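You operate a simulated robot arm through the tools that you are given. There is no shell and no other tool.

You are at the controls of a simulated two-armed robot. One attempt, no reset.

## Task
Measure vials M7 and D2 and rack each by its reading.
Fine: green rack up to 150, red rack over 150; leave the meter on and the other vials in place.

It is judged by the outcome, as a careful person would: the job done as asked, and still so three seconds after it is handed in. It fails if anything else is knocked over, pushed out of place, dropped, spilled or broken.

## Robot
Two 7-joint arms with fingered hands on one trunk that stands fixed in place. Base frame: the origin is at the foot of the trunk, x ahead of it, y to its left, z up; the work surface is at about z = 0.8. Readings come in m, degrees, newtons and seconds.
The left shoulder is at [0.204, 0.125, 1.099], the right one opposite. Payload 3.7 kg a hand.
The tool frame of a hand sits at the grasp point between the pads (the TCP): z along the fingers, y along the line on which they close. The tips reach 0.025 m beyond it. Largest opening 0.088 m; the body of the gripper starts 0.029 m behind the TCP. The gripper is a hand of 5 fingers: y runs from the thumb to the fingers, the wrist lies at [-0.013, -0.097, -0.162] in the tool frame, and closing takes about 1.5 s.
Orientation is that of the tool frame in the base frame, as [roll, pitch, yaw] about the fixed x, y, z axes, in that order (R = Rz(yaw) Ry(pitch) Rx(roll)). With the fingers straight down and the wrist toward the robot, the tool's x, y and z point along [0, 1, 0], [1, 0, 0] and [0, 0, -1] of the base frame.

## Interface
- The arms move only by the tool apply_moves. It takes "left_deltas", "right_deltas" or both (then of equal length, played together; a hand with none holds still); each is a list of rows, each an object of numbers (a shift or turn left out is 0, a gripper value left out holds the last): "claw": the gripper command, from -1 (shut) to 1 (fully open), values between in proportion; "dx", "dy", "dz": the shift along the tool's x, y, z in m; "rx", "ry", "rz": the turn, a rotation vector about the tool's x, y, z in degrees. In form: [{"claw": .., "dx": .., "dy": .., "dz": .., "rx": .., "ry": .., "rz": ..}, ...]. A call has 1 to 20 rows; each row shifts and turns the commanded pose from where the row before left it, along the tool's axes as they then stand. Each row takes 0.2 s and may step no farther than 0.05 m and 8.6 degrees from the row before; otherwise, or with a gripper value out of range, the whole call is refused. Where a pose cannot be reached the arm comes as near as it can. A force on the tool above 40 N (or 10 N above the force at the start of the call, whichever is more), or a blocked arm, ends the call early, and 0.2 s more pass. The fingers move at their own pace (about 0.045 m/s each) and stop on an object; they squeeze with about 32 N. The grip force told is the motor's: it shows also when the fingers shut on nothing. Time passes only in rows, and 0.2 s behind the last, so rows that do not move let the fingers close. It gives the time, the measured TCP pose, the force on the tool (base axes), the opening and the grip force at its end, in the units of the frame above (readings bear some noise), with the torque about the TCP (base axes, N m) and any sound that the robot's microphone picked up, and new pictures: "show" is both (left out), scene, wrist or none (wrist: the cameras of the hands that moved).
- Cameras (640 x 400 px; columns grow to the right, rows downward): "scene" is now at [0.3117, -0.0493, 1.2473]; the picture's right is [-0.55, -0.83, 0.00], its down [-0.37, 0.25, -0.90] and it looks along [0.75, -0.50, -0.45] (base axes); focal length 214 px, centre (320, 200). "left" rides on the left gripper at [-0.059, -0.079, -0.105] in its tool frame; the picture's right is [-0.73, -0.32, 0.61], its down [0.62, -0.68, 0.38] and it looks along [0.29, 0.66, 0.70] (tool axes); focal length 234 px, centre (320, 200). "right" rides on the right gripper at [0.059, -0.079, -0.105] in its tool frame; the picture's right is [-0.73, 0.32, -0.61], its down [-0.62, -0.68, 0.38] and it looks along [-0.29, 0.66, 0.70] (tool axes); focal length 234 px, centre (320, 200). There is no depth. A picture from a camera that has moved, and an enlarged one, comes with that camera's place and axes in the base frame and with its lens.
- lift_body(by): slides the trunk up (or, below 0, down) by that many m; the arms and the scene camera ride with it, the base frame stays. It gives what a move gives, with no picture.
- hand_shape(shape, hand): the hand has 5 fingers and takes this shape, open, in about a second: jaw (thumb against the fingers, like two jaws); tri (thumb and two fingers); tip (a fingertip pinch); poke (one finger out to press); point (the index stretched); flat (the hand flat); cup (the hand cupped); fist (a fist). The gripper value then closes the fingers along that shape, each until it touches; the sizes above hold for jaw. It gives what a move gives, with no picture.
- turn_head(pan, tilt): turns the head with the scene camera to pan (to the left, within 80 degrees either way) and tilt (down, from -29 to 69), counted from straight ahead of the robot. It gives what a move gives, and a new picture of the scene camera.
- zoom(camera, box): a new picture of the part [left, top, right, bottom] of that camera's present view, enlarged. No time passes.
- job_done(): hands the job in; it is judged then, once.

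Places have to be worked out from the pictures, the camera data and where the tool is seen. Open the grippers and draw the arms clear of the work before you hand the job in, unless the task says otherwise.

The tools are called after "Emit:" as name(argument=value, ...) on one line, values as JSON. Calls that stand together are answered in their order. apply_moves: Moves the arms, as the interface text tells. Its arguments: {"type":"object","properties":{"left_deltas":{"type":"array"},"right_deltas":{"type":"array"},"show":{"type":"string","enum":["both","scene","wrist","none"]}},"required":[]} The other tools are called the same way: lift_body (by) slides the trunk up or down; hand_shape (shape, hand) gives the hand a shape; turn_head (pan, tilt) turns the head that bears the scene camera; zoom (camera, box) takes an enlarged picture of a part of a camera's view; job_done () hands the job in.

At the start:

```text
clock: 0.0
left_position: [0.5329, -0.0291, 1.1542]
left_ee_rot: [-179.6, -0.2, 90.1]
left_force: [0.6, 1.1, -0.3]
left_moment: [0.0, -0.03, -0.01]
left_opening: 0.0877
left_grasp_force: 0.1
left_shape: jaw
right_position: [0.4064, -0.4469, 1.225]
right_ee_rot: [-179.9, 0.0, 90.0]
right_force: [0.3, 0.3, -0.1]
right_moment: [0.01, -0.01, -0.01]
right_opening: 0.0876
right_grasp_force: 0.0
right_shape: jaw
trunk travel left (down, up): [-0.125, 0.29]
head pan, tilt: [-43.6, 31.6]
```

scene: 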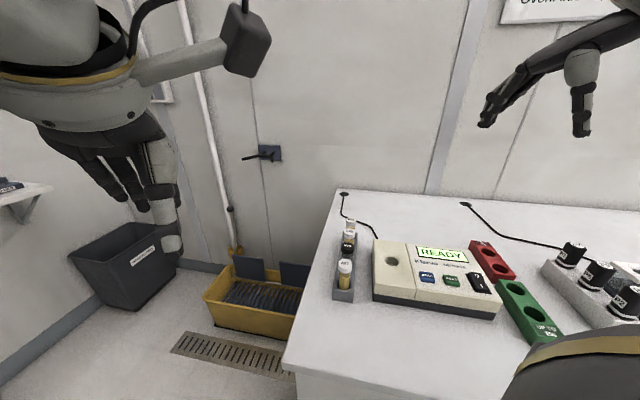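
right: 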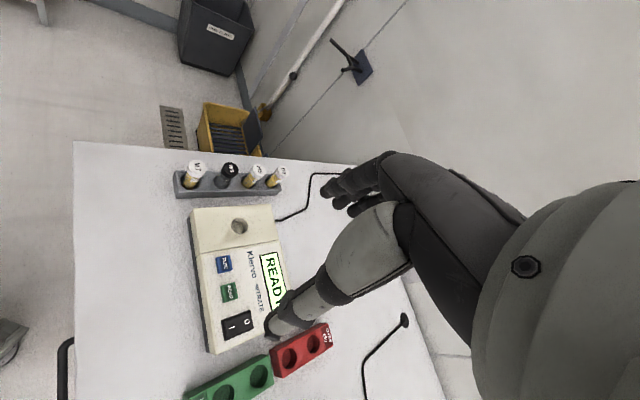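
left: 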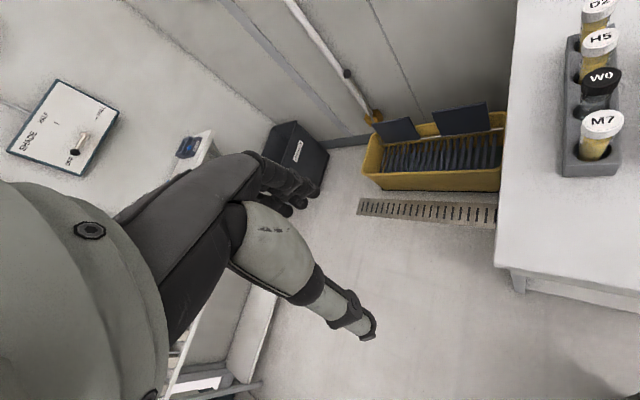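

The pictures show a table with a vial rack (M7, W0, H5, D2), a meter that reads READY, and green and red racks. I'll zoom in to read the labels and any signs.

Emit:
zoom(camera="scene", box=[300, 180, 560, 342])

Emit:
zoom(camera="right", box=[150, 140, 406, 300])

Emit:
zoom(camera="left", box=[480, 0, 640, 190])

Emit:
turn_head(pan=-30, tilt=45)

```text
2.46 times, centred on (430, 261) of scene
camera zoom: at [0.3117, -0.0493, 1.2473], right [-0.55, -0.83, 0.0], down [-0.37, 0.25, -0.9], along [0.75, -0.5, -0.45], focal length 528 px, centre (49, 50)
```

zoom: 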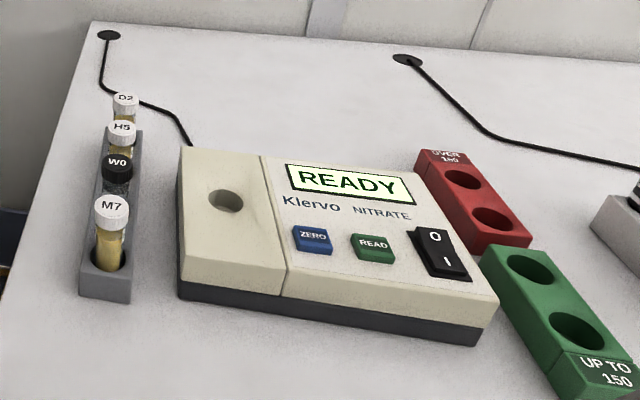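

```text
2.50 times, centred on (278, 220) of right
camera zoom: at [0.3276, -0.3886, 1.3285], right [0.32, -0.73, 0.61], down [-0.68, -0.62, -0.38], along [0.66, -0.29, -0.7], focal length 585 px, centre (425, 150)
```

zoom: 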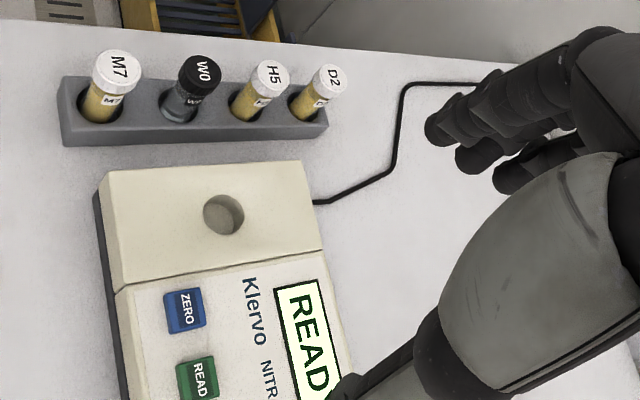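

```text
2.11 times, centred on (560, 95) of left
camera zoom: at [0.4543, -0.088, 1.2601], right [-0.33, -0.72, -0.61], down [-0.69, 0.62, -0.38], along [0.65, 0.29, -0.7], focal length 493 px, centre (-185, 421)
```

zoom: 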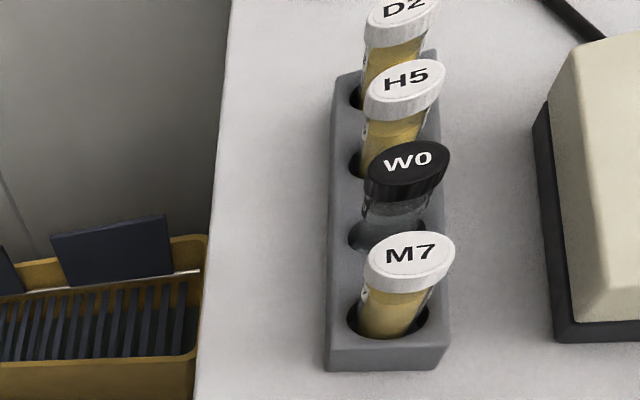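

```text
clock: 0.8
left_position: [0.5326, -0.0285, 1.1557]
left_ee_rot: [-179.6, -0.2, 90.1]
left_force: [-0.1, 1.0, 0.6]
left_moment: [0.0, 0.01, 0.01]
left_opening: 0.0876
left_grasp_force: 0.1
left_shape: jaw
right_position: [0.4071, -0.4451, 1.2236]
right_ee_rot: [-180.0, 0.0, 89.9]
right_force: [0.2, 0.2, -0.4]
right_moment: [-0.02, -0.02, -0.04]
right_opening: 0.0878
right_grasp_force: 0.0
right_shape: jaw
trunk travel left (down, up): [-0.125, 0.29]
head pan, tilt: [-30.0, 45.0]
camera scene: at [0.306, -0.0396, 1.2198], right [-0.5, -0.86, 0.0], down [-0.61, 0.35, -0.71], along [0.62, -0.36, -0.7], focal length 214 px, centre (320, 200)
```

scene: 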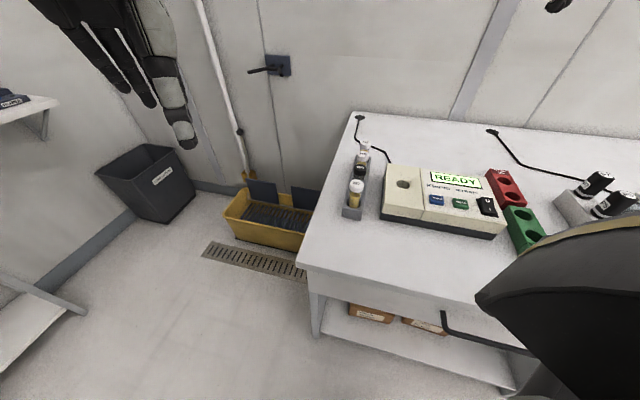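

There are signs on the wall, one to the right and one on the left. I'll turn the head to read them before I start.

Emit:
turn_head(pan=-75, tilt=10)

Emit:
zoom(camera="left", box=[0, 70, 240, 220])

```text
clock: 1.9
left_position: [0.5394, -0.0254, 1.1579]
left_ee_rot: [-179.0, 0.3, 91.6]
left_force: [-0.4, -0.5, 0.2]
left_moment: [0.01, -0.01, -0.02]
left_opening: 0.0879
left_grasp_force: 0.0
left_shape: jaw
right_position: [0.4063, -0.4464, 1.2258]
right_ee_rot: [-180.0, -0.1, 90.0]
right_force: [0.3, -0.6, 0.2]
right_moment: [-0.03, 0.01, -0.01]
right_opening: 0.0879
right_grasp_force: 0.1
right_shape: jaw
trunk travel left (down, up): [-0.125, 0.29]
head pan, tilt: [-75.0, 10.0]
camera scene: at [0.3073, -0.0517, 1.2388], right [-0.59, -0.81, 0.0], down [-0.43, 0.31, -0.85], along [0.68, -0.5, -0.53], focal length 214 px, centre (320, 200)
```

scene: 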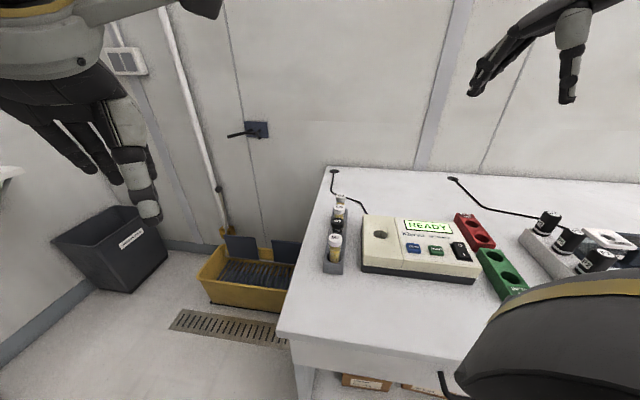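

```text
2.67 times, centred on (120, 145) of left
camera zoom: at [0.4629, -0.0864, 1.2646], right [-0.31, -0.74, -0.6], down [-0.7, 0.6, -0.38], along [0.64, 0.3, -0.71], focal length 624 px, centre (853, 347)
```

zoom: 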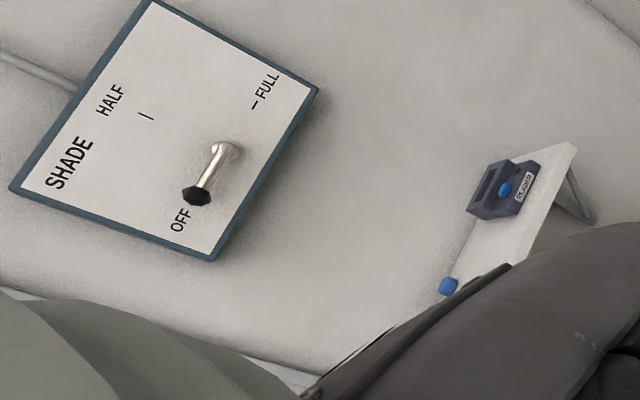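

The head seems to be still on its way. I'll hold still a moment and take the scene picture again.

Emit:
apply_moves(right_deltas=[{}, {}, {}, {}, {}], show="scene")

```text
clock: 3.1
left_position: [0.5382, -0.0274, 1.1568]
left_ee_rot: [-179.1, 0.4, 91.5]
left_force: [-0.3, -0.6, -0.3]
left_moment: [0.01, -0.03, 0.02]
left_opening: 0.0878
left_grasp_force: 0.1
left_shape: jaw
right_position: [0.4059, -0.4467, 1.2249]
right_ee_rot: [180.0, 0.0, 90.0]
right_force: [0.0, 0.0, -0.7]
right_moment: [0.04, -0.03, 0.0]
right_opening: 0.0876
right_grasp_force: 0.1
right_shape: jaw
trunk travel left (down, up): [-0.125, 0.29]
head pan, tilt: [-75.0, 10.0]
camera scene: at [0.3078, -0.0514, 1.2392], right [-0.59, -0.81, 0.0], down [-0.42, 0.31, -0.85], along [0.69, -0.5, -0.52], focal length 214 px, centre (320, 200)
```

scene: 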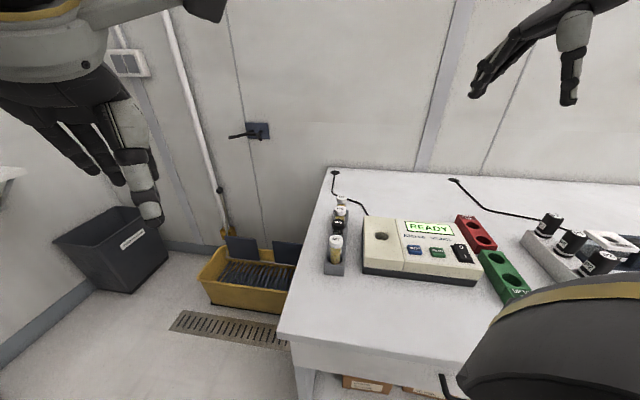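

The head turn was stopped short: the view still looks toward yaw −36°, and the left arm was nudged, so the left arm is probably in its way. I'll shift the left hand 0.2 m to its own side, which is clear air, and set the head to a modest angle.

Emit:
turn_head(pan=-33, tilt=35)

Emit:
apply_moves(left_deltas=[{"dx": 0.03}, {"dx": 0.04}, {"dx": 0.04}, {"dx": 0.04}, {"dx": 0.03}, {"dx": 0.02}, {}], show="both")

```text
clock: 4.2
left_position: [0.5322, -0.0298, 1.1551]
left_ee_rot: [-179.8, -0.3, 89.9]
left_force: [0.2, 0.0, -1.0]
left_moment: [0.01, 0.05, 0.0]
left_opening: 0.0878
left_grasp_force: 0.1
left_shape: jaw
right_position: [0.4053, -0.4466, 1.2258]
right_ee_rot: [-180.0, -0.1, 90.0]
right_force: [0.4, 0.7, 0.1]
right_moment: [-0.02, -0.01, 0.0]
right_opening: 0.0876
right_grasp_force: 0.0
right_shape: jaw
trunk travel left (down, up): [-0.125, 0.29]
head pan, tilt: [-33.0, 35.0]
camera scene: at [0.3094, -0.0466, 1.2341], right [-0.54, -0.84, 0.0], down [-0.48, 0.31, -0.82], along [0.69, -0.45, -0.57], focal length 214 px, centre (320, 200)
```

scene: 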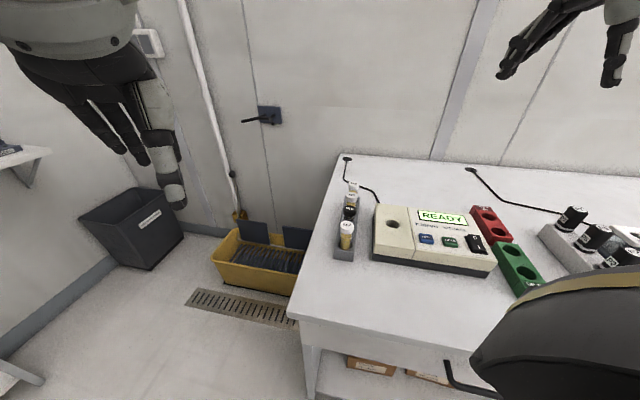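

```text
clock: 5.8
left_position: [0.533, 0.1699, 1.1553]
left_ee_rot: [-179.6, -0.3, 90.1]
left_force: [0.1, -1.2, 0.1]
left_moment: [-0.01, -0.01, 0.01]
left_opening: 0.0879
left_grasp_force: 0.0
left_shape: jaw
right_position: [0.4062, -0.4466, 1.2244]
right_ee_rot: [180.0, 0.0, 89.9]
right_force: [-0.8, -1.1, -0.1]
right_moment: [0.03, -0.02, -0.02]
right_opening: 0.0879
right_grasp_force: 0.0
right_shape: jaw
trunk travel left (down, up): [-0.125, 0.29]
head pan, tilt: [-33.0, 35.0]
camera scene: at [0.3092, -0.0465, 1.2339], right [-0.54, -0.84, 0.0], down [-0.48, 0.31, -0.82], along [0.69, -0.45, -0.57], focal length 214 px, centre (320, 200)
camera left: at [0.4541, 0.1121, 1.2605], right [-0.33, -0.72, -0.61], down [-0.69, 0.62, -0.38], along [0.65, 0.29, -0.7], focal length 234 px, centre (320, 200)
```

scene: 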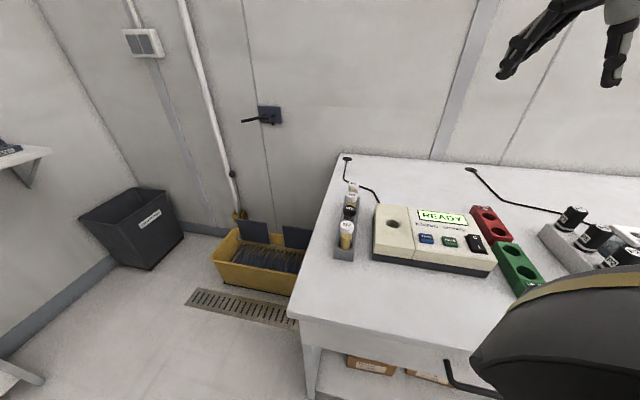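
left: 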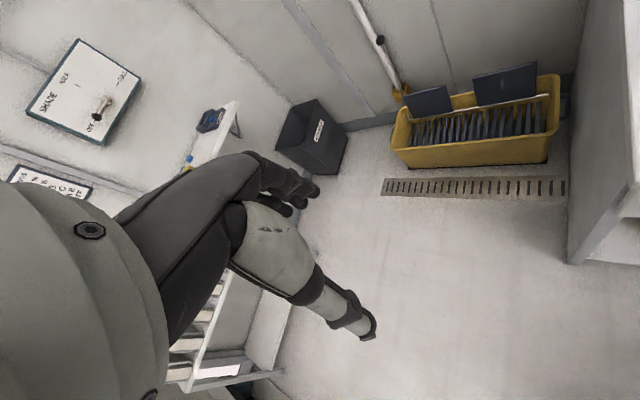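

The left arm is out of the way now. I'll turn the head right again to read the wall sign ("OVER...") and see the rest of the table.

Emit:
turn_head(pan=-60, tilt=20)

Emit:
zoom(camera="left", box=[0, 140, 130, 221])

```text
clock: 6.7
left_position: [0.5332, 0.1706, 1.1553]
left_ee_rot: [-179.5, -0.1, 90.1]
left_force: [-0.4, -0.3, 0.6]
left_moment: [0.02, 0.02, 0.03]
left_opening: 0.0879
left_grasp_force: 0.0
left_shape: jaw
right_position: [0.4056, -0.4456, 1.225]
right_ee_rot: [-180.0, 0.0, 90.1]
right_force: [0.2, 0.2, -0.4]
right_moment: [0.0, -0.01, -0.01]
right_opening: 0.0876
right_grasp_force: 0.1
right_shape: jaw
trunk travel left (down, up): [-0.125, 0.29]
head pan, tilt: [-60.0, 20.0]
camera scene: at [0.282, -0.0791, 1.2578], right [-0.87, -0.5, 0.0], down [-0.17, 0.3, -0.94], along [0.47, -0.81, -0.34], focal length 214 px, centre (320, 200)
```

scene: 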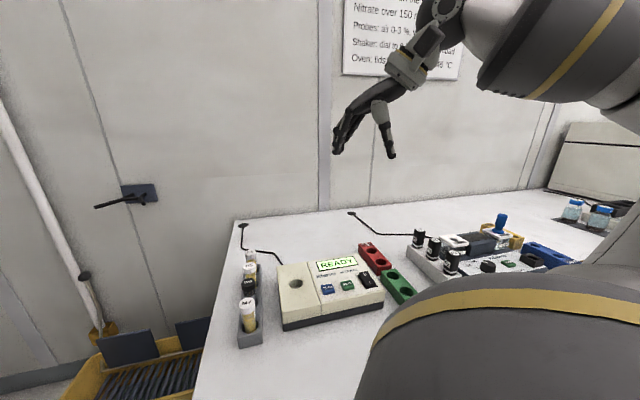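

```text
4.92 times, centred on (65, 180) of left
camera zoom: at [0.4543, 0.1119, 1.2606], right [-0.33, -0.72, -0.61], down [-0.69, 0.62, -0.38], along [0.65, 0.29, -0.7], focal length 1153 px, centre (1575, 296)
```

zoom: 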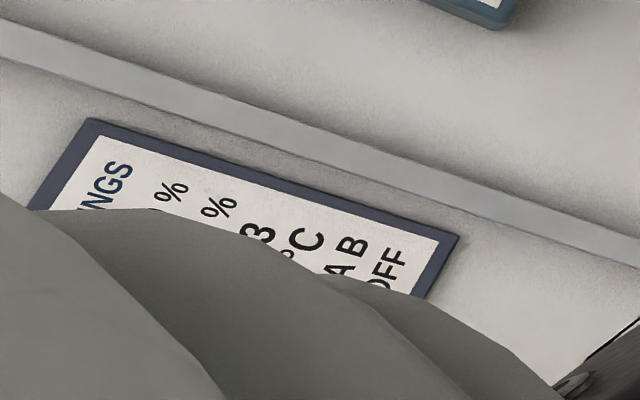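

The wall sign is a list of instructions that mentions nitrate. I'll tilt up to read all of it.

Emit:
turn_head(pan=-62, tilt=-5)

Emit:
zoom(camera="scene", box=[280, 20, 520, 170])

```text
clock: 7.6
left_position: [0.5318, 0.1704, 1.1551]
left_ee_rot: [-179.6, -0.3, 90.1]
left_force: [-0.5, 0.3, 0.7]
left_moment: [-0.01, 0.01, -0.01]
left_opening: 0.0876
left_grasp_force: 0.1
left_shape: jaw
right_position: [0.4065, -0.4475, 1.2245]
right_ee_rot: [180.0, -0.1, 90.0]
right_force: [-0.7, -0.7, 0.3]
right_moment: [-0.04, 0.0, -0.02]
right_opening: 0.0877
right_grasp_force: 0.1
right_shape: jaw
trunk travel left (down, up): [-0.125, 0.29]
head pan, tilt: [-62.0, -5.0]
camera scene: at [0.2765, -0.0758, 1.2978], right [-0.88, -0.47, 0.0], down [0.04, -0.08, -1.0], along [0.47, -0.88, 0.09], focal length 214 px, centre (320, 200)
```

scene: 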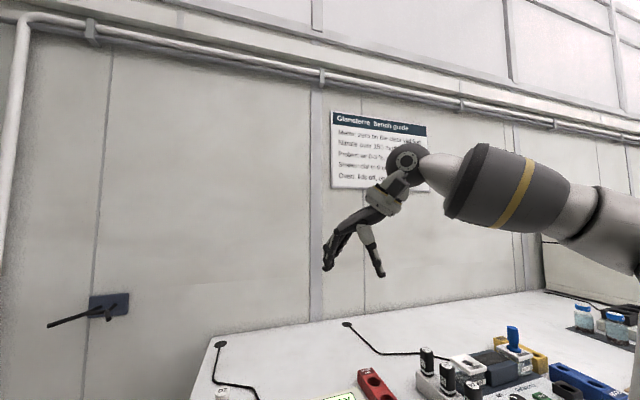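

```text
2.67 times, centred on (400, 95) of scene
camera zoom: at [0.2765, -0.0758, 1.2978], right [-0.88, -0.47, 0.0], down [0.04, -0.08, -1.0], along [0.47, -0.88, 0.09], focal length 572 px, centre (107, 480)
```

zoom: 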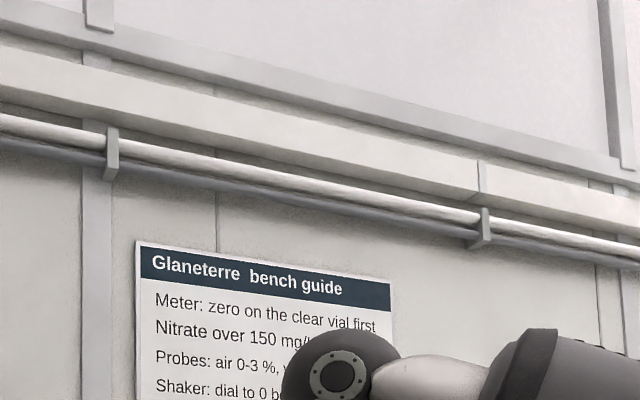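

The guide says "Meter: zero on the clear vial first", so W0, the clear vial with the black cap, has to zero the meter before measuring. I'll swing the right hand toward the vial rack, turning it 45° so its closing line is across the rack. That should also uncover the rest of the sign.

Emit:
apply_moves(right_deltas=[{"rz": -7.5, "dz": 0.03}, {"rz": -7.5, "dz": 0.03}, {"rz": -7.5, "dz": 0.03}, {"rz": -7.5, "dz": 0.03}, {"rz": -7.5, "dz": 0.03}, {"rz": -7.5, "dz": 0.03}, {}], show="both")

Emit:
zoom(camera="scene", box=[320, 100, 480, 200])

```text
clock: 9.2
left_position: [0.5317, 0.1708, 1.1558]
left_ee_rot: [-179.6, -0.2, 90.1]
left_force: [0.9, -0.9, 0.6]
left_moment: [0.02, 0.02, -0.01]
left_opening: 0.0877
left_grasp_force: 0.0
left_shape: jaw
right_position: [0.405, -0.4458, 1.0451]
right_ee_rot: [180.0, 0.0, 135.1]
right_force: [0.7, 0.0, 0.0]
right_moment: [0.03, -0.04, 0.02]
right_opening: 0.0876
right_grasp_force: 0.1
right_shape: jaw
trunk travel left (down, up): [-0.125, 0.29]
head pan, tilt: [-62.0, -5.0]
camera scene: at [0.2762, -0.0756, 1.2979], right [-0.88, -0.47, 0.0], down [0.04, -0.08, -1.0], along [0.47, -0.88, 0.09], focal length 214 px, centre (320, 200)
camera right: at [0.3081, -0.4612, 1.149], right [0.74, -0.28, 0.61], down [-0.04, -0.92, -0.38], along [0.67, 0.26, -0.7], focal length 234 px, centre (320, 200)
```

scene: 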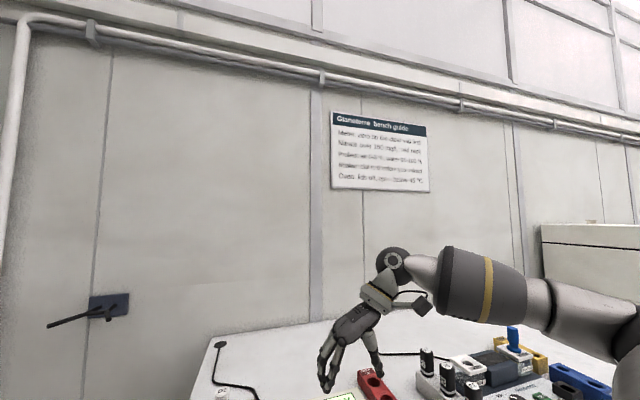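
right: 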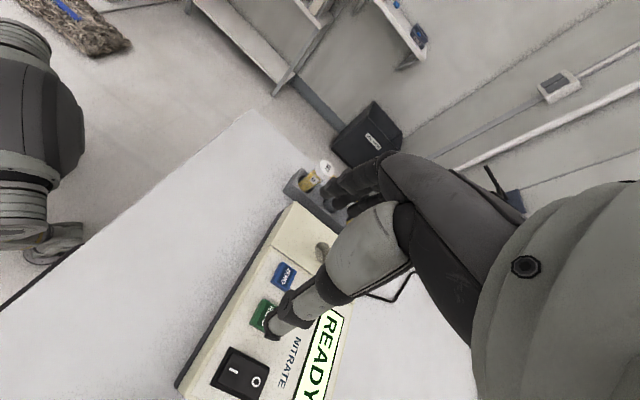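

```text
4.00 times, centred on (400, 150) of scene
camera zoom: at [0.2762, -0.0756, 1.2979], right [-0.88, -0.47, 0.0], down [0.04, -0.08, -1.0], along [0.47, -0.88, 0.09], focal length 858 px, centre (0, 400)
```

zoom: 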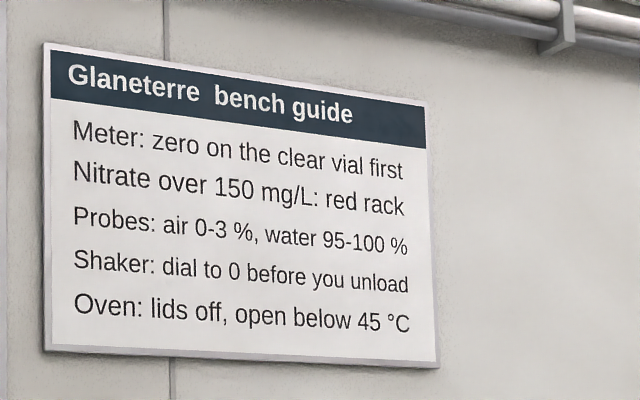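

The sign now reads in full: zero on the clear vial first, and over 150 mg/L goes to the red rack. I'll turn the head to the vial rack and bring the right hand high above W0, which I judge to be near [0.64, −0.353].

Emit:
turn_head(pan=-36, tilt=42)

Emit:
apply_moves(right_deltas=[{"dx": -0.015, "dy": 0.035}, {"dx": -0.02, "dy": 0.045}, {"dx": -0.02, "dy": 0.045}, {"dx": -0.02, "dy": 0.045}, {"dx": -0.02, "dy": 0.045}, {"dx": -0.005, "dy": 0.017}, {}], show="both")

Emit:
zoom(camera="scene", box=[300, 100, 460, 200])

```text
clock: 10.3
left_position: [0.5334, 0.1709, 1.1543]
left_ee_rot: [-179.5, -0.2, 90.1]
left_force: [1.0, 0.0, -0.5]
left_moment: [-0.01, 0.0, -0.03]
left_opening: 0.0877
left_grasp_force: 0.0
left_shape: jaw
right_position: [0.4062, -0.4456, 1.0463]
right_ee_rot: [-180.0, 0.0, 134.9]
right_force: [-1.0, 0.0, 0.7]
right_moment: [-0.01, -0.01, -0.02]
right_opening: 0.0878
right_grasp_force: 0.1
right_shape: jaw
trunk travel left (down, up): [-0.125, 0.29]
head pan, tilt: [-36.0, 42.0]
camera scene: at [0.303, -0.0477, 1.2235], right [-0.59, -0.81, 0.0], down [-0.54, 0.39, -0.74], along [0.6, -0.44, -0.67], focal length 214 px, centre (320, 200)
```

scene: 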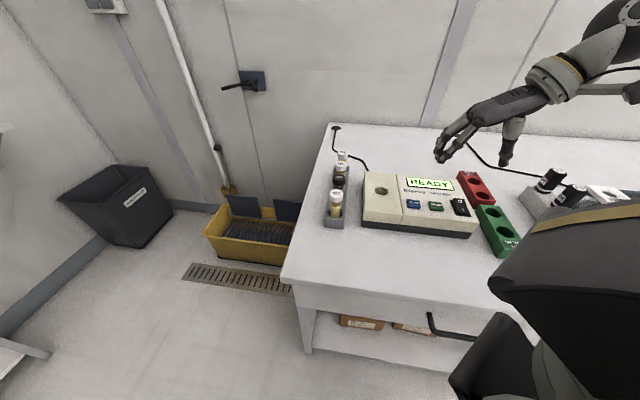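

```text
clock: 11.9
left_position: [0.5321, 0.1704, 1.1547]
left_ee_rot: [-179.6, -0.3, 90.0]
left_force: [0.5, 0.0, -0.5]
left_moment: [-0.01, 0.01, 0.01]
left_opening: 0.0878
left_grasp_force: 0.1
left_shape: jaw
right_position: [0.6414, -0.3516, 1.0453]
right_ee_rot: [-180.0, 0.1, 135.1]
right_force: [-0.4, -0.3, -0.4]
right_moment: [0.05, 0.01, 0.0]
right_opening: 0.0878
right_grasp_force: 0.1
right_shape: jaw
trunk travel left (down, up): [-0.125, 0.29]
head pan, tilt: [-36.0, 42.0]
camera scene: at [0.3031, -0.0476, 1.2234], right [-0.59, -0.81, 0.0], down [-0.54, 0.39, -0.74], along [0.6, -0.44, -0.67], focal length 214 px, centre (320, 200)
camera right: at [0.5447, -0.3673, 1.1489], right [0.74, -0.29, 0.61], down [-0.04, -0.92, -0.38], along [0.67, 0.26, -0.7], focal length 234 px, centre (320, 200)
```

scene: 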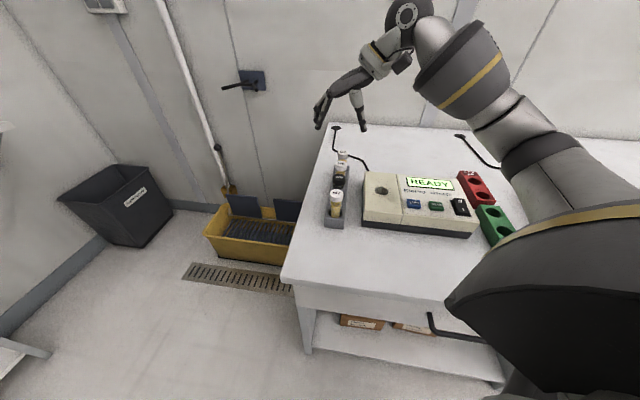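
right: 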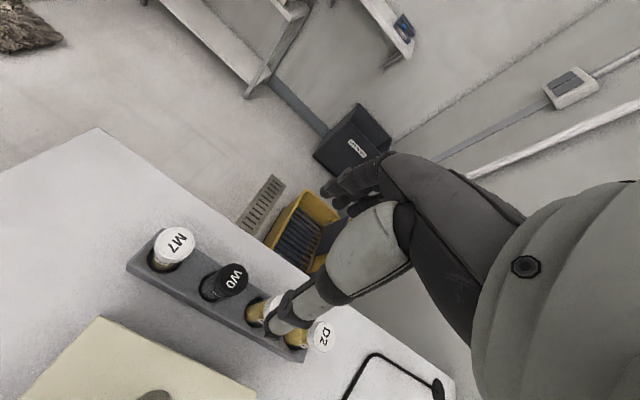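

```text
4.00 times, centred on (380, 150) of scene
camera zoom: at [0.3031, -0.0476, 1.2234], right [-0.59, -0.81, 0.0], down [-0.54, 0.39, -0.74], along [0.6, -0.44, -0.67], focal length 858 px, centre (80, 400)
```

zoom: 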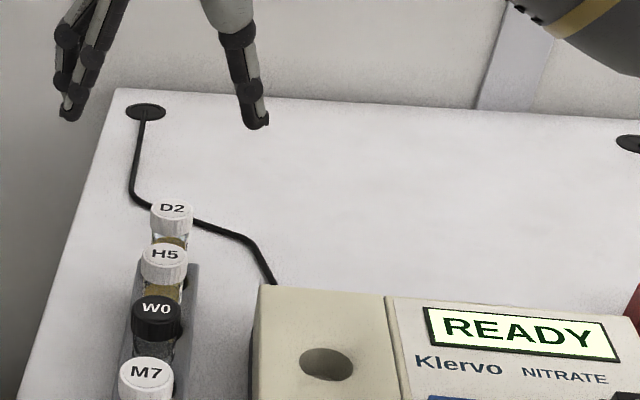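

The vials are where I estimated: M7 [0.592, −0.306], W0 [0.639, −0.354], D2 [0.732, −0.446]. Next I'll look at how wide the fingers are in the jaw shape and in the narrower shapes.

Emit:
zoom(camera="right", box=[220, 130, 460, 350])

Emit:
hand_shape(shape="tri", hand="right")

Emit:
apply_moves(right_deltas=[{}], show="both")

Emit:
zoom(camera="scene", box=[280, 0, 440, 180])

```text
1.82 times, centred on (340, 240) of right
camera zoom: at [0.5447, -0.3673, 1.1489], right [0.74, -0.29, 0.61], down [-0.04, -0.92, -0.38], along [0.67, 0.26, -0.7], focal length 426 px, centre (284, 127)
```

zoom: 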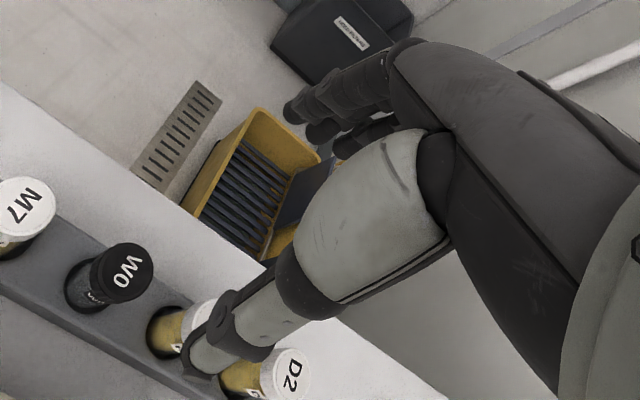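

```text
clock: 12.8
left_position: [0.5337, 0.1702, 1.1559]
left_ee_rot: [-179.6, -0.2, 90.1]
left_force: [0.0, 0.4, -0.5]
left_moment: [-0.02, 0.0, 0.04]
left_opening: 0.0877
left_grasp_force: 0.2
left_shape: jaw
right_position: [0.6412, -0.3525, 1.0451]
right_ee_rot: [-179.9, 0.0, 134.9]
right_force: [0.6, 0.5, -0.4]
right_moment: [0.0, 0.01, 0.02]
right_opening: 0.0878
right_grasp_force: 0.0
right_shape: tri
trunk travel left (down, up): [-0.125, 0.29]
head pan, tilt: [-36.0, 42.0]
```

```text
clock: 13.2
left_position: [0.5332, 0.1716, 1.1554]
left_ee_rot: [-179.6, -0.1, 90.2]
left_force: [-0.3, 0.9, -0.3]
left_moment: [0.03, -0.01, 0.01]
left_opening: 0.0878
left_grasp_force: 0.0
left_shape: jaw
right_position: [0.6423, -0.3523, 1.0446]
right_ee_rot: [179.9, 0.0, 135.0]
right_force: [0.2, -0.3, -0.2]
right_moment: [0.03, -0.01, -0.02]
right_opening: 0.0875
right_grasp_force: 0.1
right_shape: tri
trunk travel left (down, up): [-0.125, 0.29]
head pan, tilt: [-36.0, 42.0]
camera scene: at [0.303, -0.0476, 1.2234], right [-0.59, -0.81, 0.0], down [-0.54, 0.39, -0.74], along [0.6, -0.44, -0.67], focal length 214 px, centre (320, 200)
camera right: at [0.5443, -0.3674, 1.1489], right [0.74, -0.29, 0.61], down [-0.04, -0.92, -0.38], along [0.67, 0.26, -0.7], focal length 234 px, centre (320, 200)
```

scene: 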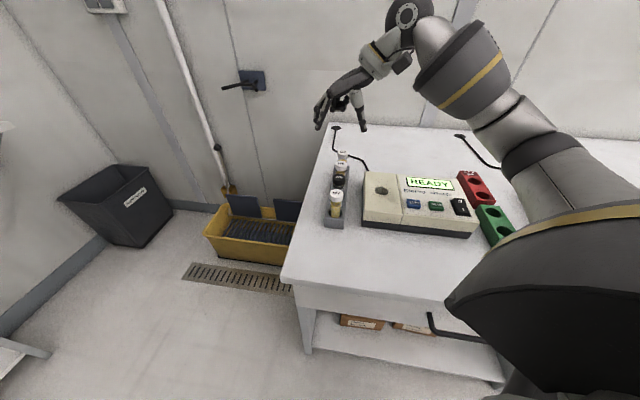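
right: 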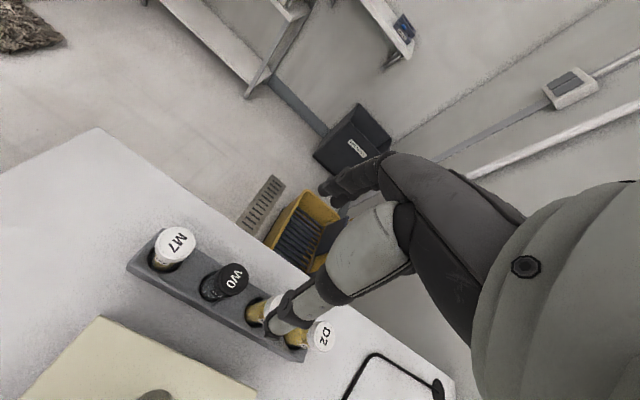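

```text
2.22 times, centred on (360, 90) of scene
camera zoom: at [0.303, -0.0476, 1.2234], right [-0.59, -0.81, 0.0], down [-0.54, 0.39, -0.74], along [0.6, -0.44, -0.67], focal length 477 px, centre (231, 444)
```

zoom: 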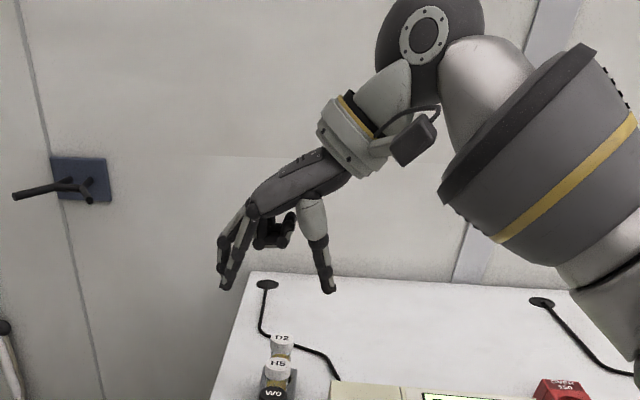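

In the tri shape the ring and little fingers curl out of the way, which suits the close vial spacing. Combining both cameras, W0 is at about [0.635, −0.352] with its cap top at z ≈ 0.90. I'll half close the hand, centre it over W0 and come down to z ≈ 0.955 to check the alignment.

Emit:
apply_moves(right_deltas=[{"claw": 0.4, "dx": 0.0045, "dy": -0.0045}, {"dz": 0.03}, {"dz": 0.03}, {"dz": 0.03}, {}], show="both")

Emit:
zoom(camera="scene", box=[280, 100, 440, 200])

Emit:
zoom(camera="right", box=[120, 150, 440, 350])

```text
clock: 14.4
left_position: [0.533, 0.1709, 1.1555]
left_ee_rot: [-179.6, -0.2, 90.1]
left_force: [-0.4, -0.4, 0.2]
left_moment: [0.03, 0.03, -0.03]
left_opening: 0.0878
left_grasp_force: 0.0
left_shape: jaw
right_position: [0.6336, -0.3538, 0.9549]
right_ee_rot: [180.0, 0.0, 135.0]
right_force: [0.4, 0.0, 0.8]
right_moment: [-0.01, 0.01, -0.01]
right_opening: 0.0619
right_grasp_force: 0.1
right_shape: tri
trunk travel left (down, up): [-0.125, 0.29]
head pan, tilt: [-36.0, 42.0]
camera scene: at [0.3027, -0.0476, 1.2236], right [-0.59, -0.81, 0.0], down [-0.54, 0.39, -0.74], along [0.6, -0.44, -0.67], focal length 214 px, centre (320, 200)
camera right: at [0.5373, -0.368, 1.0586], right [0.74, -0.28, 0.61], down [-0.04, -0.92, -0.38], along [0.67, 0.26, -0.7], focal length 234 px, centre (320, 200)
```

scene: 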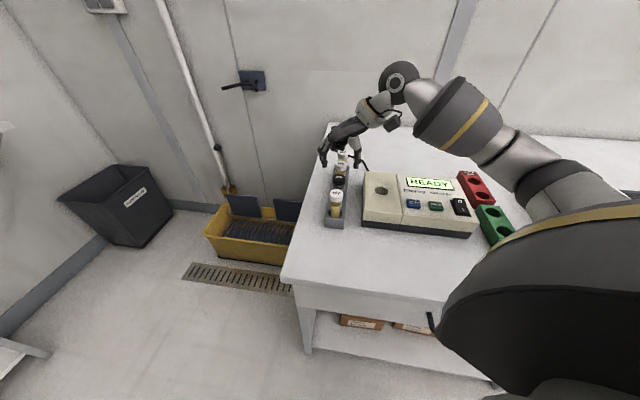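
right: 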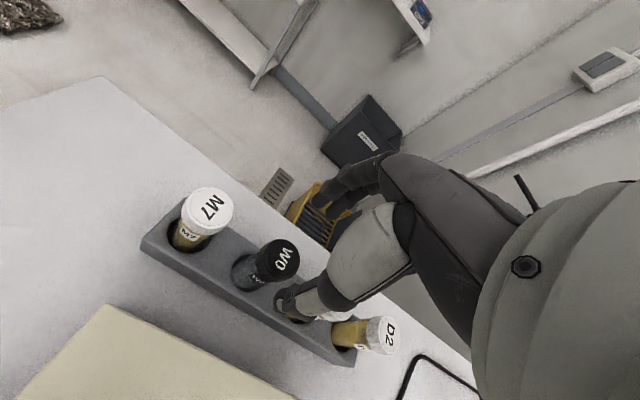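

```text
4.00 times, centred on (360, 150) of scene
camera zoom: at [0.3027, -0.0476, 1.2236], right [-0.59, -0.81, 0.0], down [-0.54, 0.39, -0.74], along [0.6, -0.44, -0.67], focal length 858 px, centre (160, 400)
```

zoom: 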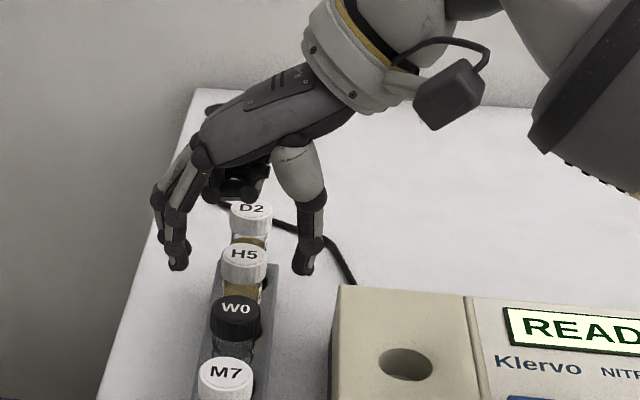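

```text
2.00 times, centred on (280, 250) of right
camera zoom: at [0.5373, -0.368, 1.0586], right [0.74, -0.28, 0.61], down [-0.04, -0.92, -0.38], along [0.67, 0.26, -0.7], focal length 468 px, centre (400, 100)
```

zoom: 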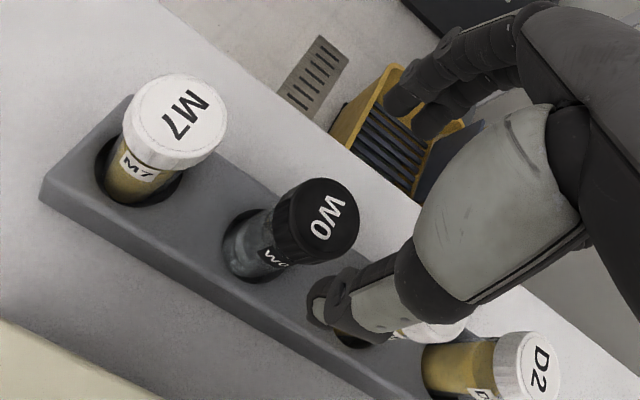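

The alignment over W0 is good, but in this orientation the curled ring and little fingers would sit over H5's cap. I'll rise and turn the hand 90° to yaw 45, so the fingers go between the vials and the curled ones hang over free space beside the rack.

Emit:
apply_moves(right_deltas=[{"dz": -0.04}, {"dz": -0.03, "rz": 7.5}, {"rz": 7.5}, {"rz": 7.5}, {"rz": 7.5}, {"rz": 7.5}, {"rz": 7.5}, {"rz": 7.5}, {"rz": 7.5}, {"rz": 7.5}, {"rz": 7.5}, {"rz": 7.5}, {"rz": 7.5}, {}], show="both")

Emit:
zoom(camera="scene", box=[280, 60, 440, 200])

Emit:
zoom(camera="right", box=[120, 150, 440, 350])

```text
clock: 17.4
left_position: [0.532, 0.1707, 1.1539]
left_ee_rot: [-179.6, -0.2, 90.1]
left_force: [0.2, -0.5, 0.2]
left_moment: [0.01, -0.01, 0.02]
left_opening: 0.0876
left_grasp_force: 0.0
left_shape: jaw
right_position: [0.6358, -0.3535, 1.0249]
right_ee_rot: [-180.0, 0.0, 44.8]
right_force: [0.5, -0.2, -0.5]
right_moment: [-0.01, 0.0, -0.02]
right_opening: 0.0619
right_grasp_force: 0.1
right_shape: tri
trunk travel left (down, up): [-0.125, 0.29]
head pan, tilt: [-36.0, 42.0]
camera scene: at [0.3032, -0.0477, 1.2234], right [-0.59, -0.81, 0.0], down [-0.54, 0.39, -0.74], along [0.6, -0.44, -0.67], focal length 214 px, centre (320, 200)
camera right: at [0.621, -0.2568, 1.1284], right [-0.29, -0.74, 0.61], down [-0.92, 0.04, -0.38], along [0.26, -0.67, -0.7], focal length 234 px, centre (320, 200)
```

scene: 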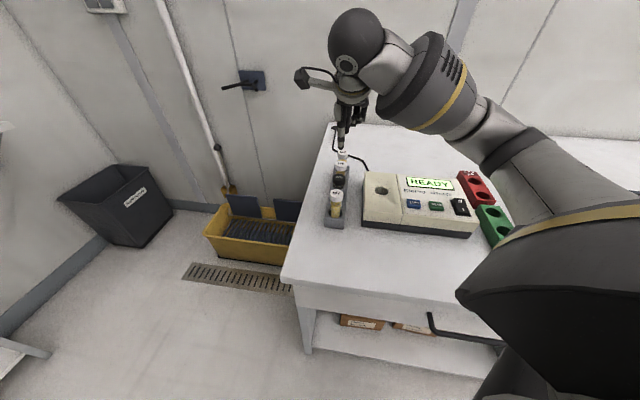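
right: 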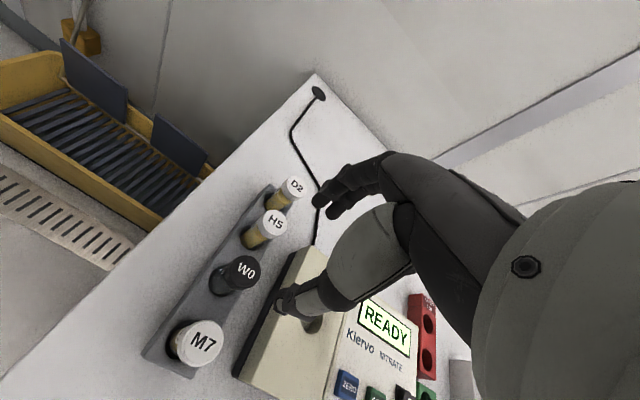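

```text
2.86 times, centred on (360, 130) of scene
camera zoom: at [0.3032, -0.0477, 1.2234], right [-0.59, -0.81, 0.0], down [-0.54, 0.39, -0.74], along [0.6, -0.44, -0.67], focal length 613 px, centre (206, 400)
```

zoom: 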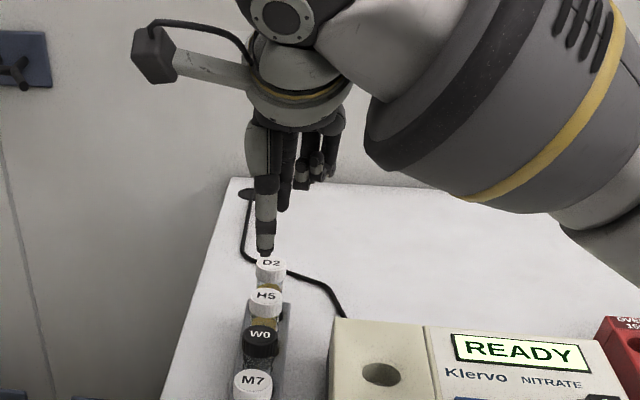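

```text
2.00 times, centred on (280, 250) of right
camera zoom: at [0.621, -0.2568, 1.1284], right [-0.29, -0.74, 0.61], down [-0.92, 0.04, -0.38], along [0.26, -0.67, -0.7], focal length 468 px, centre (400, 100)
```

zoom: 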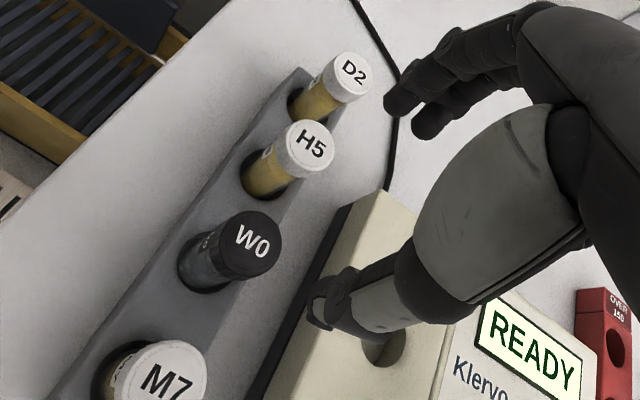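

Yaw 45 is reachable, and the curled fingers are now clear of the vials. Averaged over the views, W0 is at [0.634, −0.3535]. I'll narrow the opening to about 0.05 m so the fingers fit between neighbours, and stop just above the caps to check.

Emit:
apply_moves(right_deltas=[{"claw": 0.14, "dx": -0.0014, "dy": -0.0014}, {"dz": 0.03}, {"dz": 0.03}, {"dz": 0.03}, {}], show="both")

Emit:
zoom(camera="scene", box=[300, 110, 400, 230])

Emit:
zoom(camera="right", box=[180, 130, 420, 350])

```text
clock: 18.6
left_position: [0.5336, 0.1709, 1.1565]
left_ee_rot: [-179.7, -0.2, 90.1]
left_force: [-1.0, 0.8, -0.8]
left_moment: [0.0, 0.05, 0.0]
left_opening: 0.0879
left_grasp_force: 0.0
left_shape: jaw
right_position: [0.6315, -0.354, 0.9347]
right_ee_rot: [179.9, 0.0, 45.0]
right_force: [-0.5, 1.0, 0.1]
right_moment: [0.01, 0.01, -0.03]
right_opening: 0.0507
right_grasp_force: 0.0
right_shape: tri
trunk travel left (down, up): [-0.125, 0.29]
head pan, tilt: [-36.0, 42.0]
camera scene: at [0.3027, -0.0476, 1.2236], right [-0.59, -0.81, 0.0], down [-0.54, 0.39, -0.74], along [0.6, -0.44, -0.67], focal length 214 px, centre (320, 200)
camera right: at [0.618, -0.2568, 1.0384], right [-0.29, -0.74, 0.61], down [-0.92, 0.04, -0.38], along [0.26, -0.67, -0.7], focal length 234 px, centre (320, 200)
```

scene: 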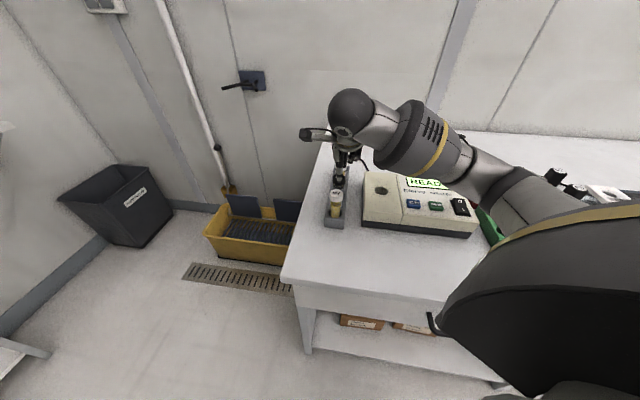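
right: 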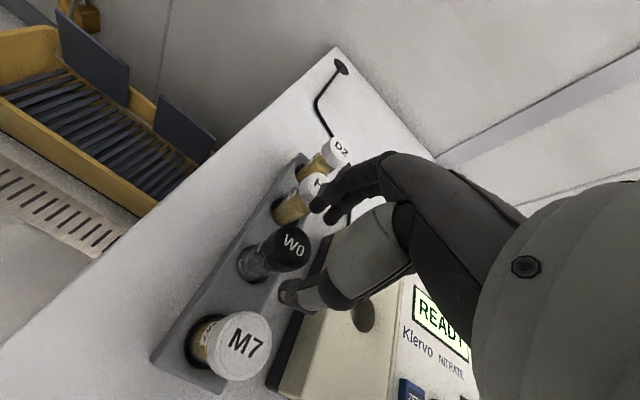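

```text
3.33 times, centred on (350, 170) of scene
camera zoom: at [0.3027, -0.0476, 1.2236], right [-0.59, -0.81, 0.0], down [-0.54, 0.39, -0.74], along [0.6, -0.44, -0.67], focal length 715 px, centre (220, 300)
```

zoom: 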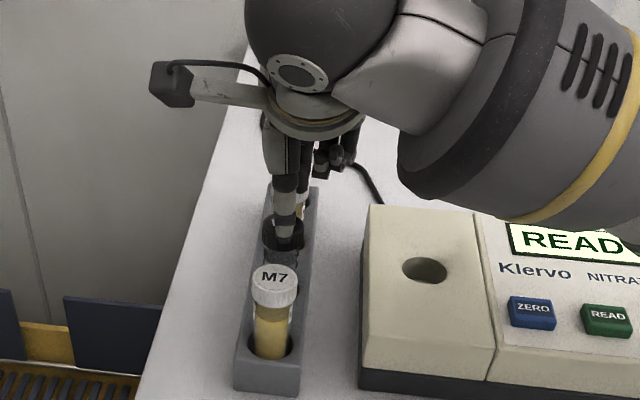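

```text
1.82 times, centred on (300, 240) of right
camera zoom: at [0.618, -0.2568, 1.0384], right [-0.29, -0.74, 0.61], down [-0.92, 0.04, -0.38], along [0.26, -0.67, -0.7], focal length 426 px, centre (356, 127)
```

zoom: 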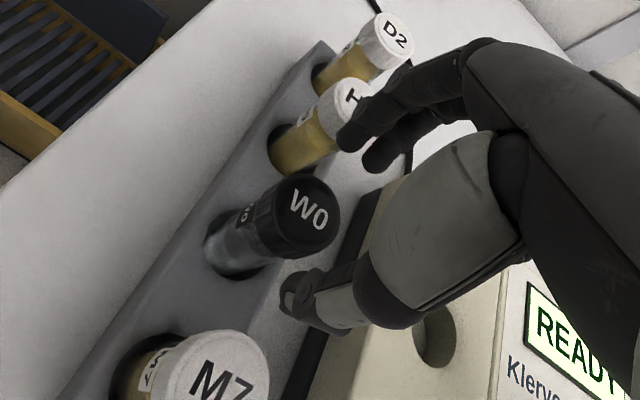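

The fingers straddle W0 with room on both sides, and the TCP needs about 3 mm of correction. I'll come down to z = 0.89, the middle of the cap, and close.

Emit:
apply_moves(right_deltas=[{"dx": 0.0032}, {"dz": 0.015}, {"dz": 0.015}, {"dz": 0.015}, {}], show="both")

Emit:
zoom(camera="right", box=[180, 130, 420, 350])

Emit:
zoom(camera="scene", box=[300, 110, 400, 230])

```text
clock: 19.8
left_position: [0.5325, 0.1713, 1.1554]
left_ee_rot: [-179.7, -0.2, 90.1]
left_force: [-0.5, 0.3, 0.7]
left_moment: [-0.03, -0.01, 0.01]
left_opening: 0.0876
left_grasp_force: 0.1
left_shape: jaw
right_position: [0.6358, -0.3501, 0.8894]
right_ee_rot: [-180.0, 0.0, 44.9]
right_force: [-0.2, 0.6, -0.1]
right_moment: [0.0, 0.02, 0.02]
right_opening: 0.0506
right_grasp_force: 0.0
right_shape: tri
trunk travel left (down, up): [-0.125, 0.29]
head pan, tilt: [-36.0, 42.0]
camera scene: at [0.3028, -0.0476, 1.2235], right [-0.59, -0.81, 0.0], down [-0.54, 0.39, -0.74], along [0.6, -0.44, -0.67], focal length 214 px, centre (320, 200)
camera right: at [0.6208, -0.2544, 0.9934], right [-0.29, -0.74, 0.61], down [-0.92, 0.04, -0.38], along [0.26, -0.67, -0.7], focal length 234 px, centre (320, 200)
```

scene: 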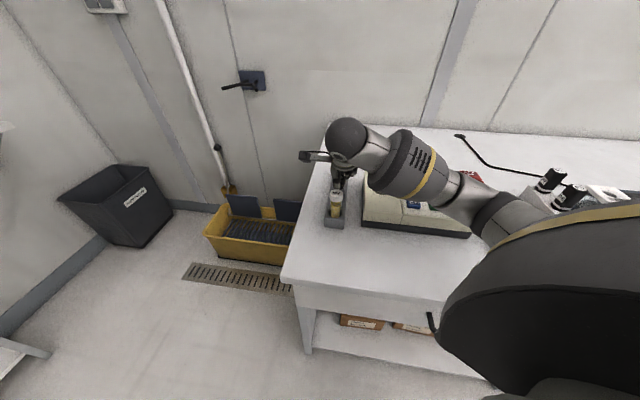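
right: 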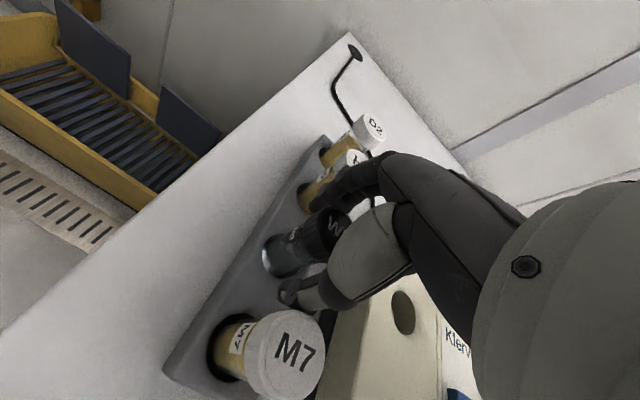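

```text
1.82 times, centred on (300, 240) of right
camera zoom: at [0.6208, -0.2544, 0.9934], right [-0.29, -0.74, 0.61], down [-0.92, 0.04, -0.38], along [0.26, -0.67, -0.7], focal length 426 px, centre (356, 127)
```

zoom: 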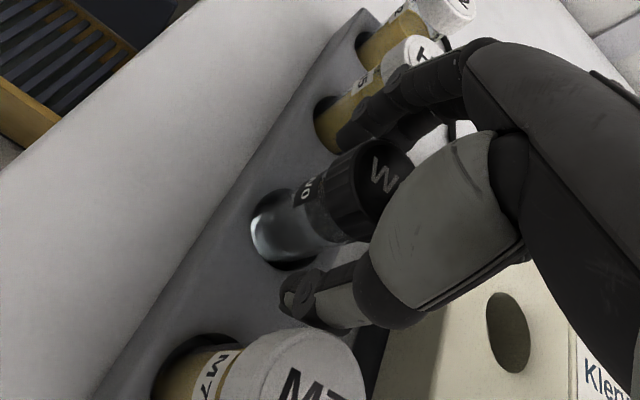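

```text
3.33 times, centred on (350, 170) of scene
camera zoom: at [0.3028, -0.0476, 1.2235], right [-0.59, -0.81, 0.0], down [-0.54, 0.39, -0.74], along [0.6, -0.44, -0.67], focal length 715 px, centre (220, 300)
```

zoom: 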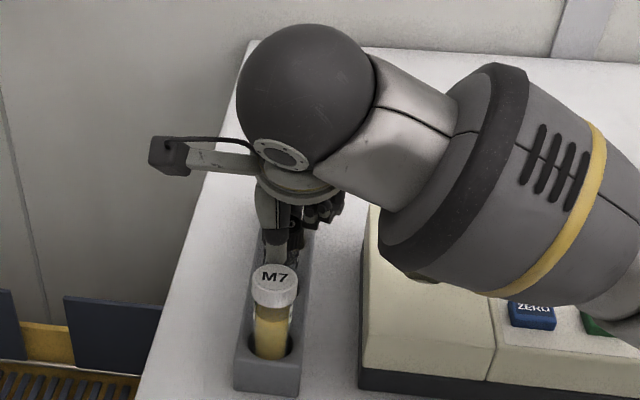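

Thumb and fingers are on either side of W0, clear of M7 and H5. Closing the hand now.

Emit:
apply_moves(right_deltas=[{"claw": -1}, {}, {}, {}, {}, {}], show="wrist")

Emit:
zoom(camera="right", box=[180, 130, 420, 350])

```text
clock: 21.2
left_position: [0.5328, 0.1704, 1.1555]
left_ee_rot: [-179.6, -0.2, 90.0]
left_force: [-0.4, 0.1, 0.2]
left_moment: [0.01, -0.01, -0.03]
left_opening: 0.0877
left_grasp_force: 0.1
left_shape: jaw
right_position: [0.6343, -0.3508, 0.8891]
right_ee_rot: [180.0, 0.0, 45.0]
right_force: [-0.3, 0.6, -0.9]
right_moment: [-0.02, 0.0, -0.02]
right_opening: 0.0206
right_grasp_force: 32.4
right_shape: tri
trunk travel left (down, up): [-0.125, 0.29]
head pan, tilt: [-36.0, 42.0]
camera right: at [0.6209, -0.2543, 0.9932], right [-0.28, -0.74, 0.61], down [-0.92, 0.04, -0.38], along [0.26, -0.67, -0.7], focal length 234 px, centre (320, 200)
```

right: 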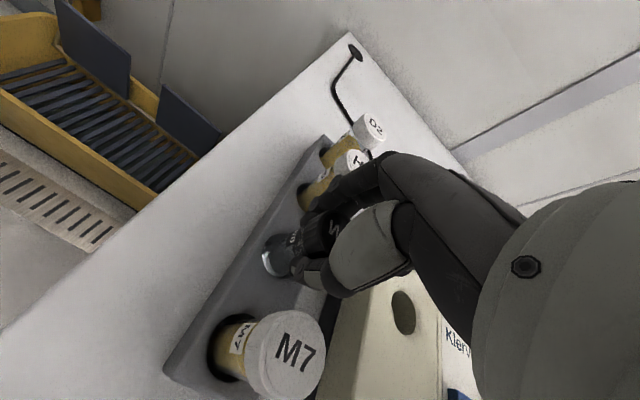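

```text
1.82 times, centred on (300, 240) of right
camera zoom: at [0.6209, -0.2543, 0.9932], right [-0.28, -0.74, 0.61], down [-0.92, 0.04, -0.38], along [0.26, -0.67, -0.7], focal length 426 px, centre (356, 127)
```

zoom: 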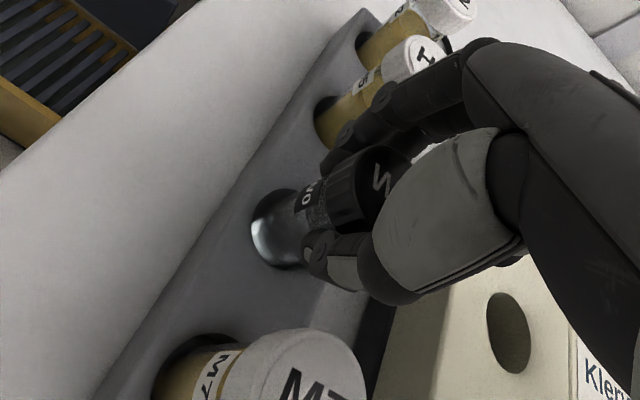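

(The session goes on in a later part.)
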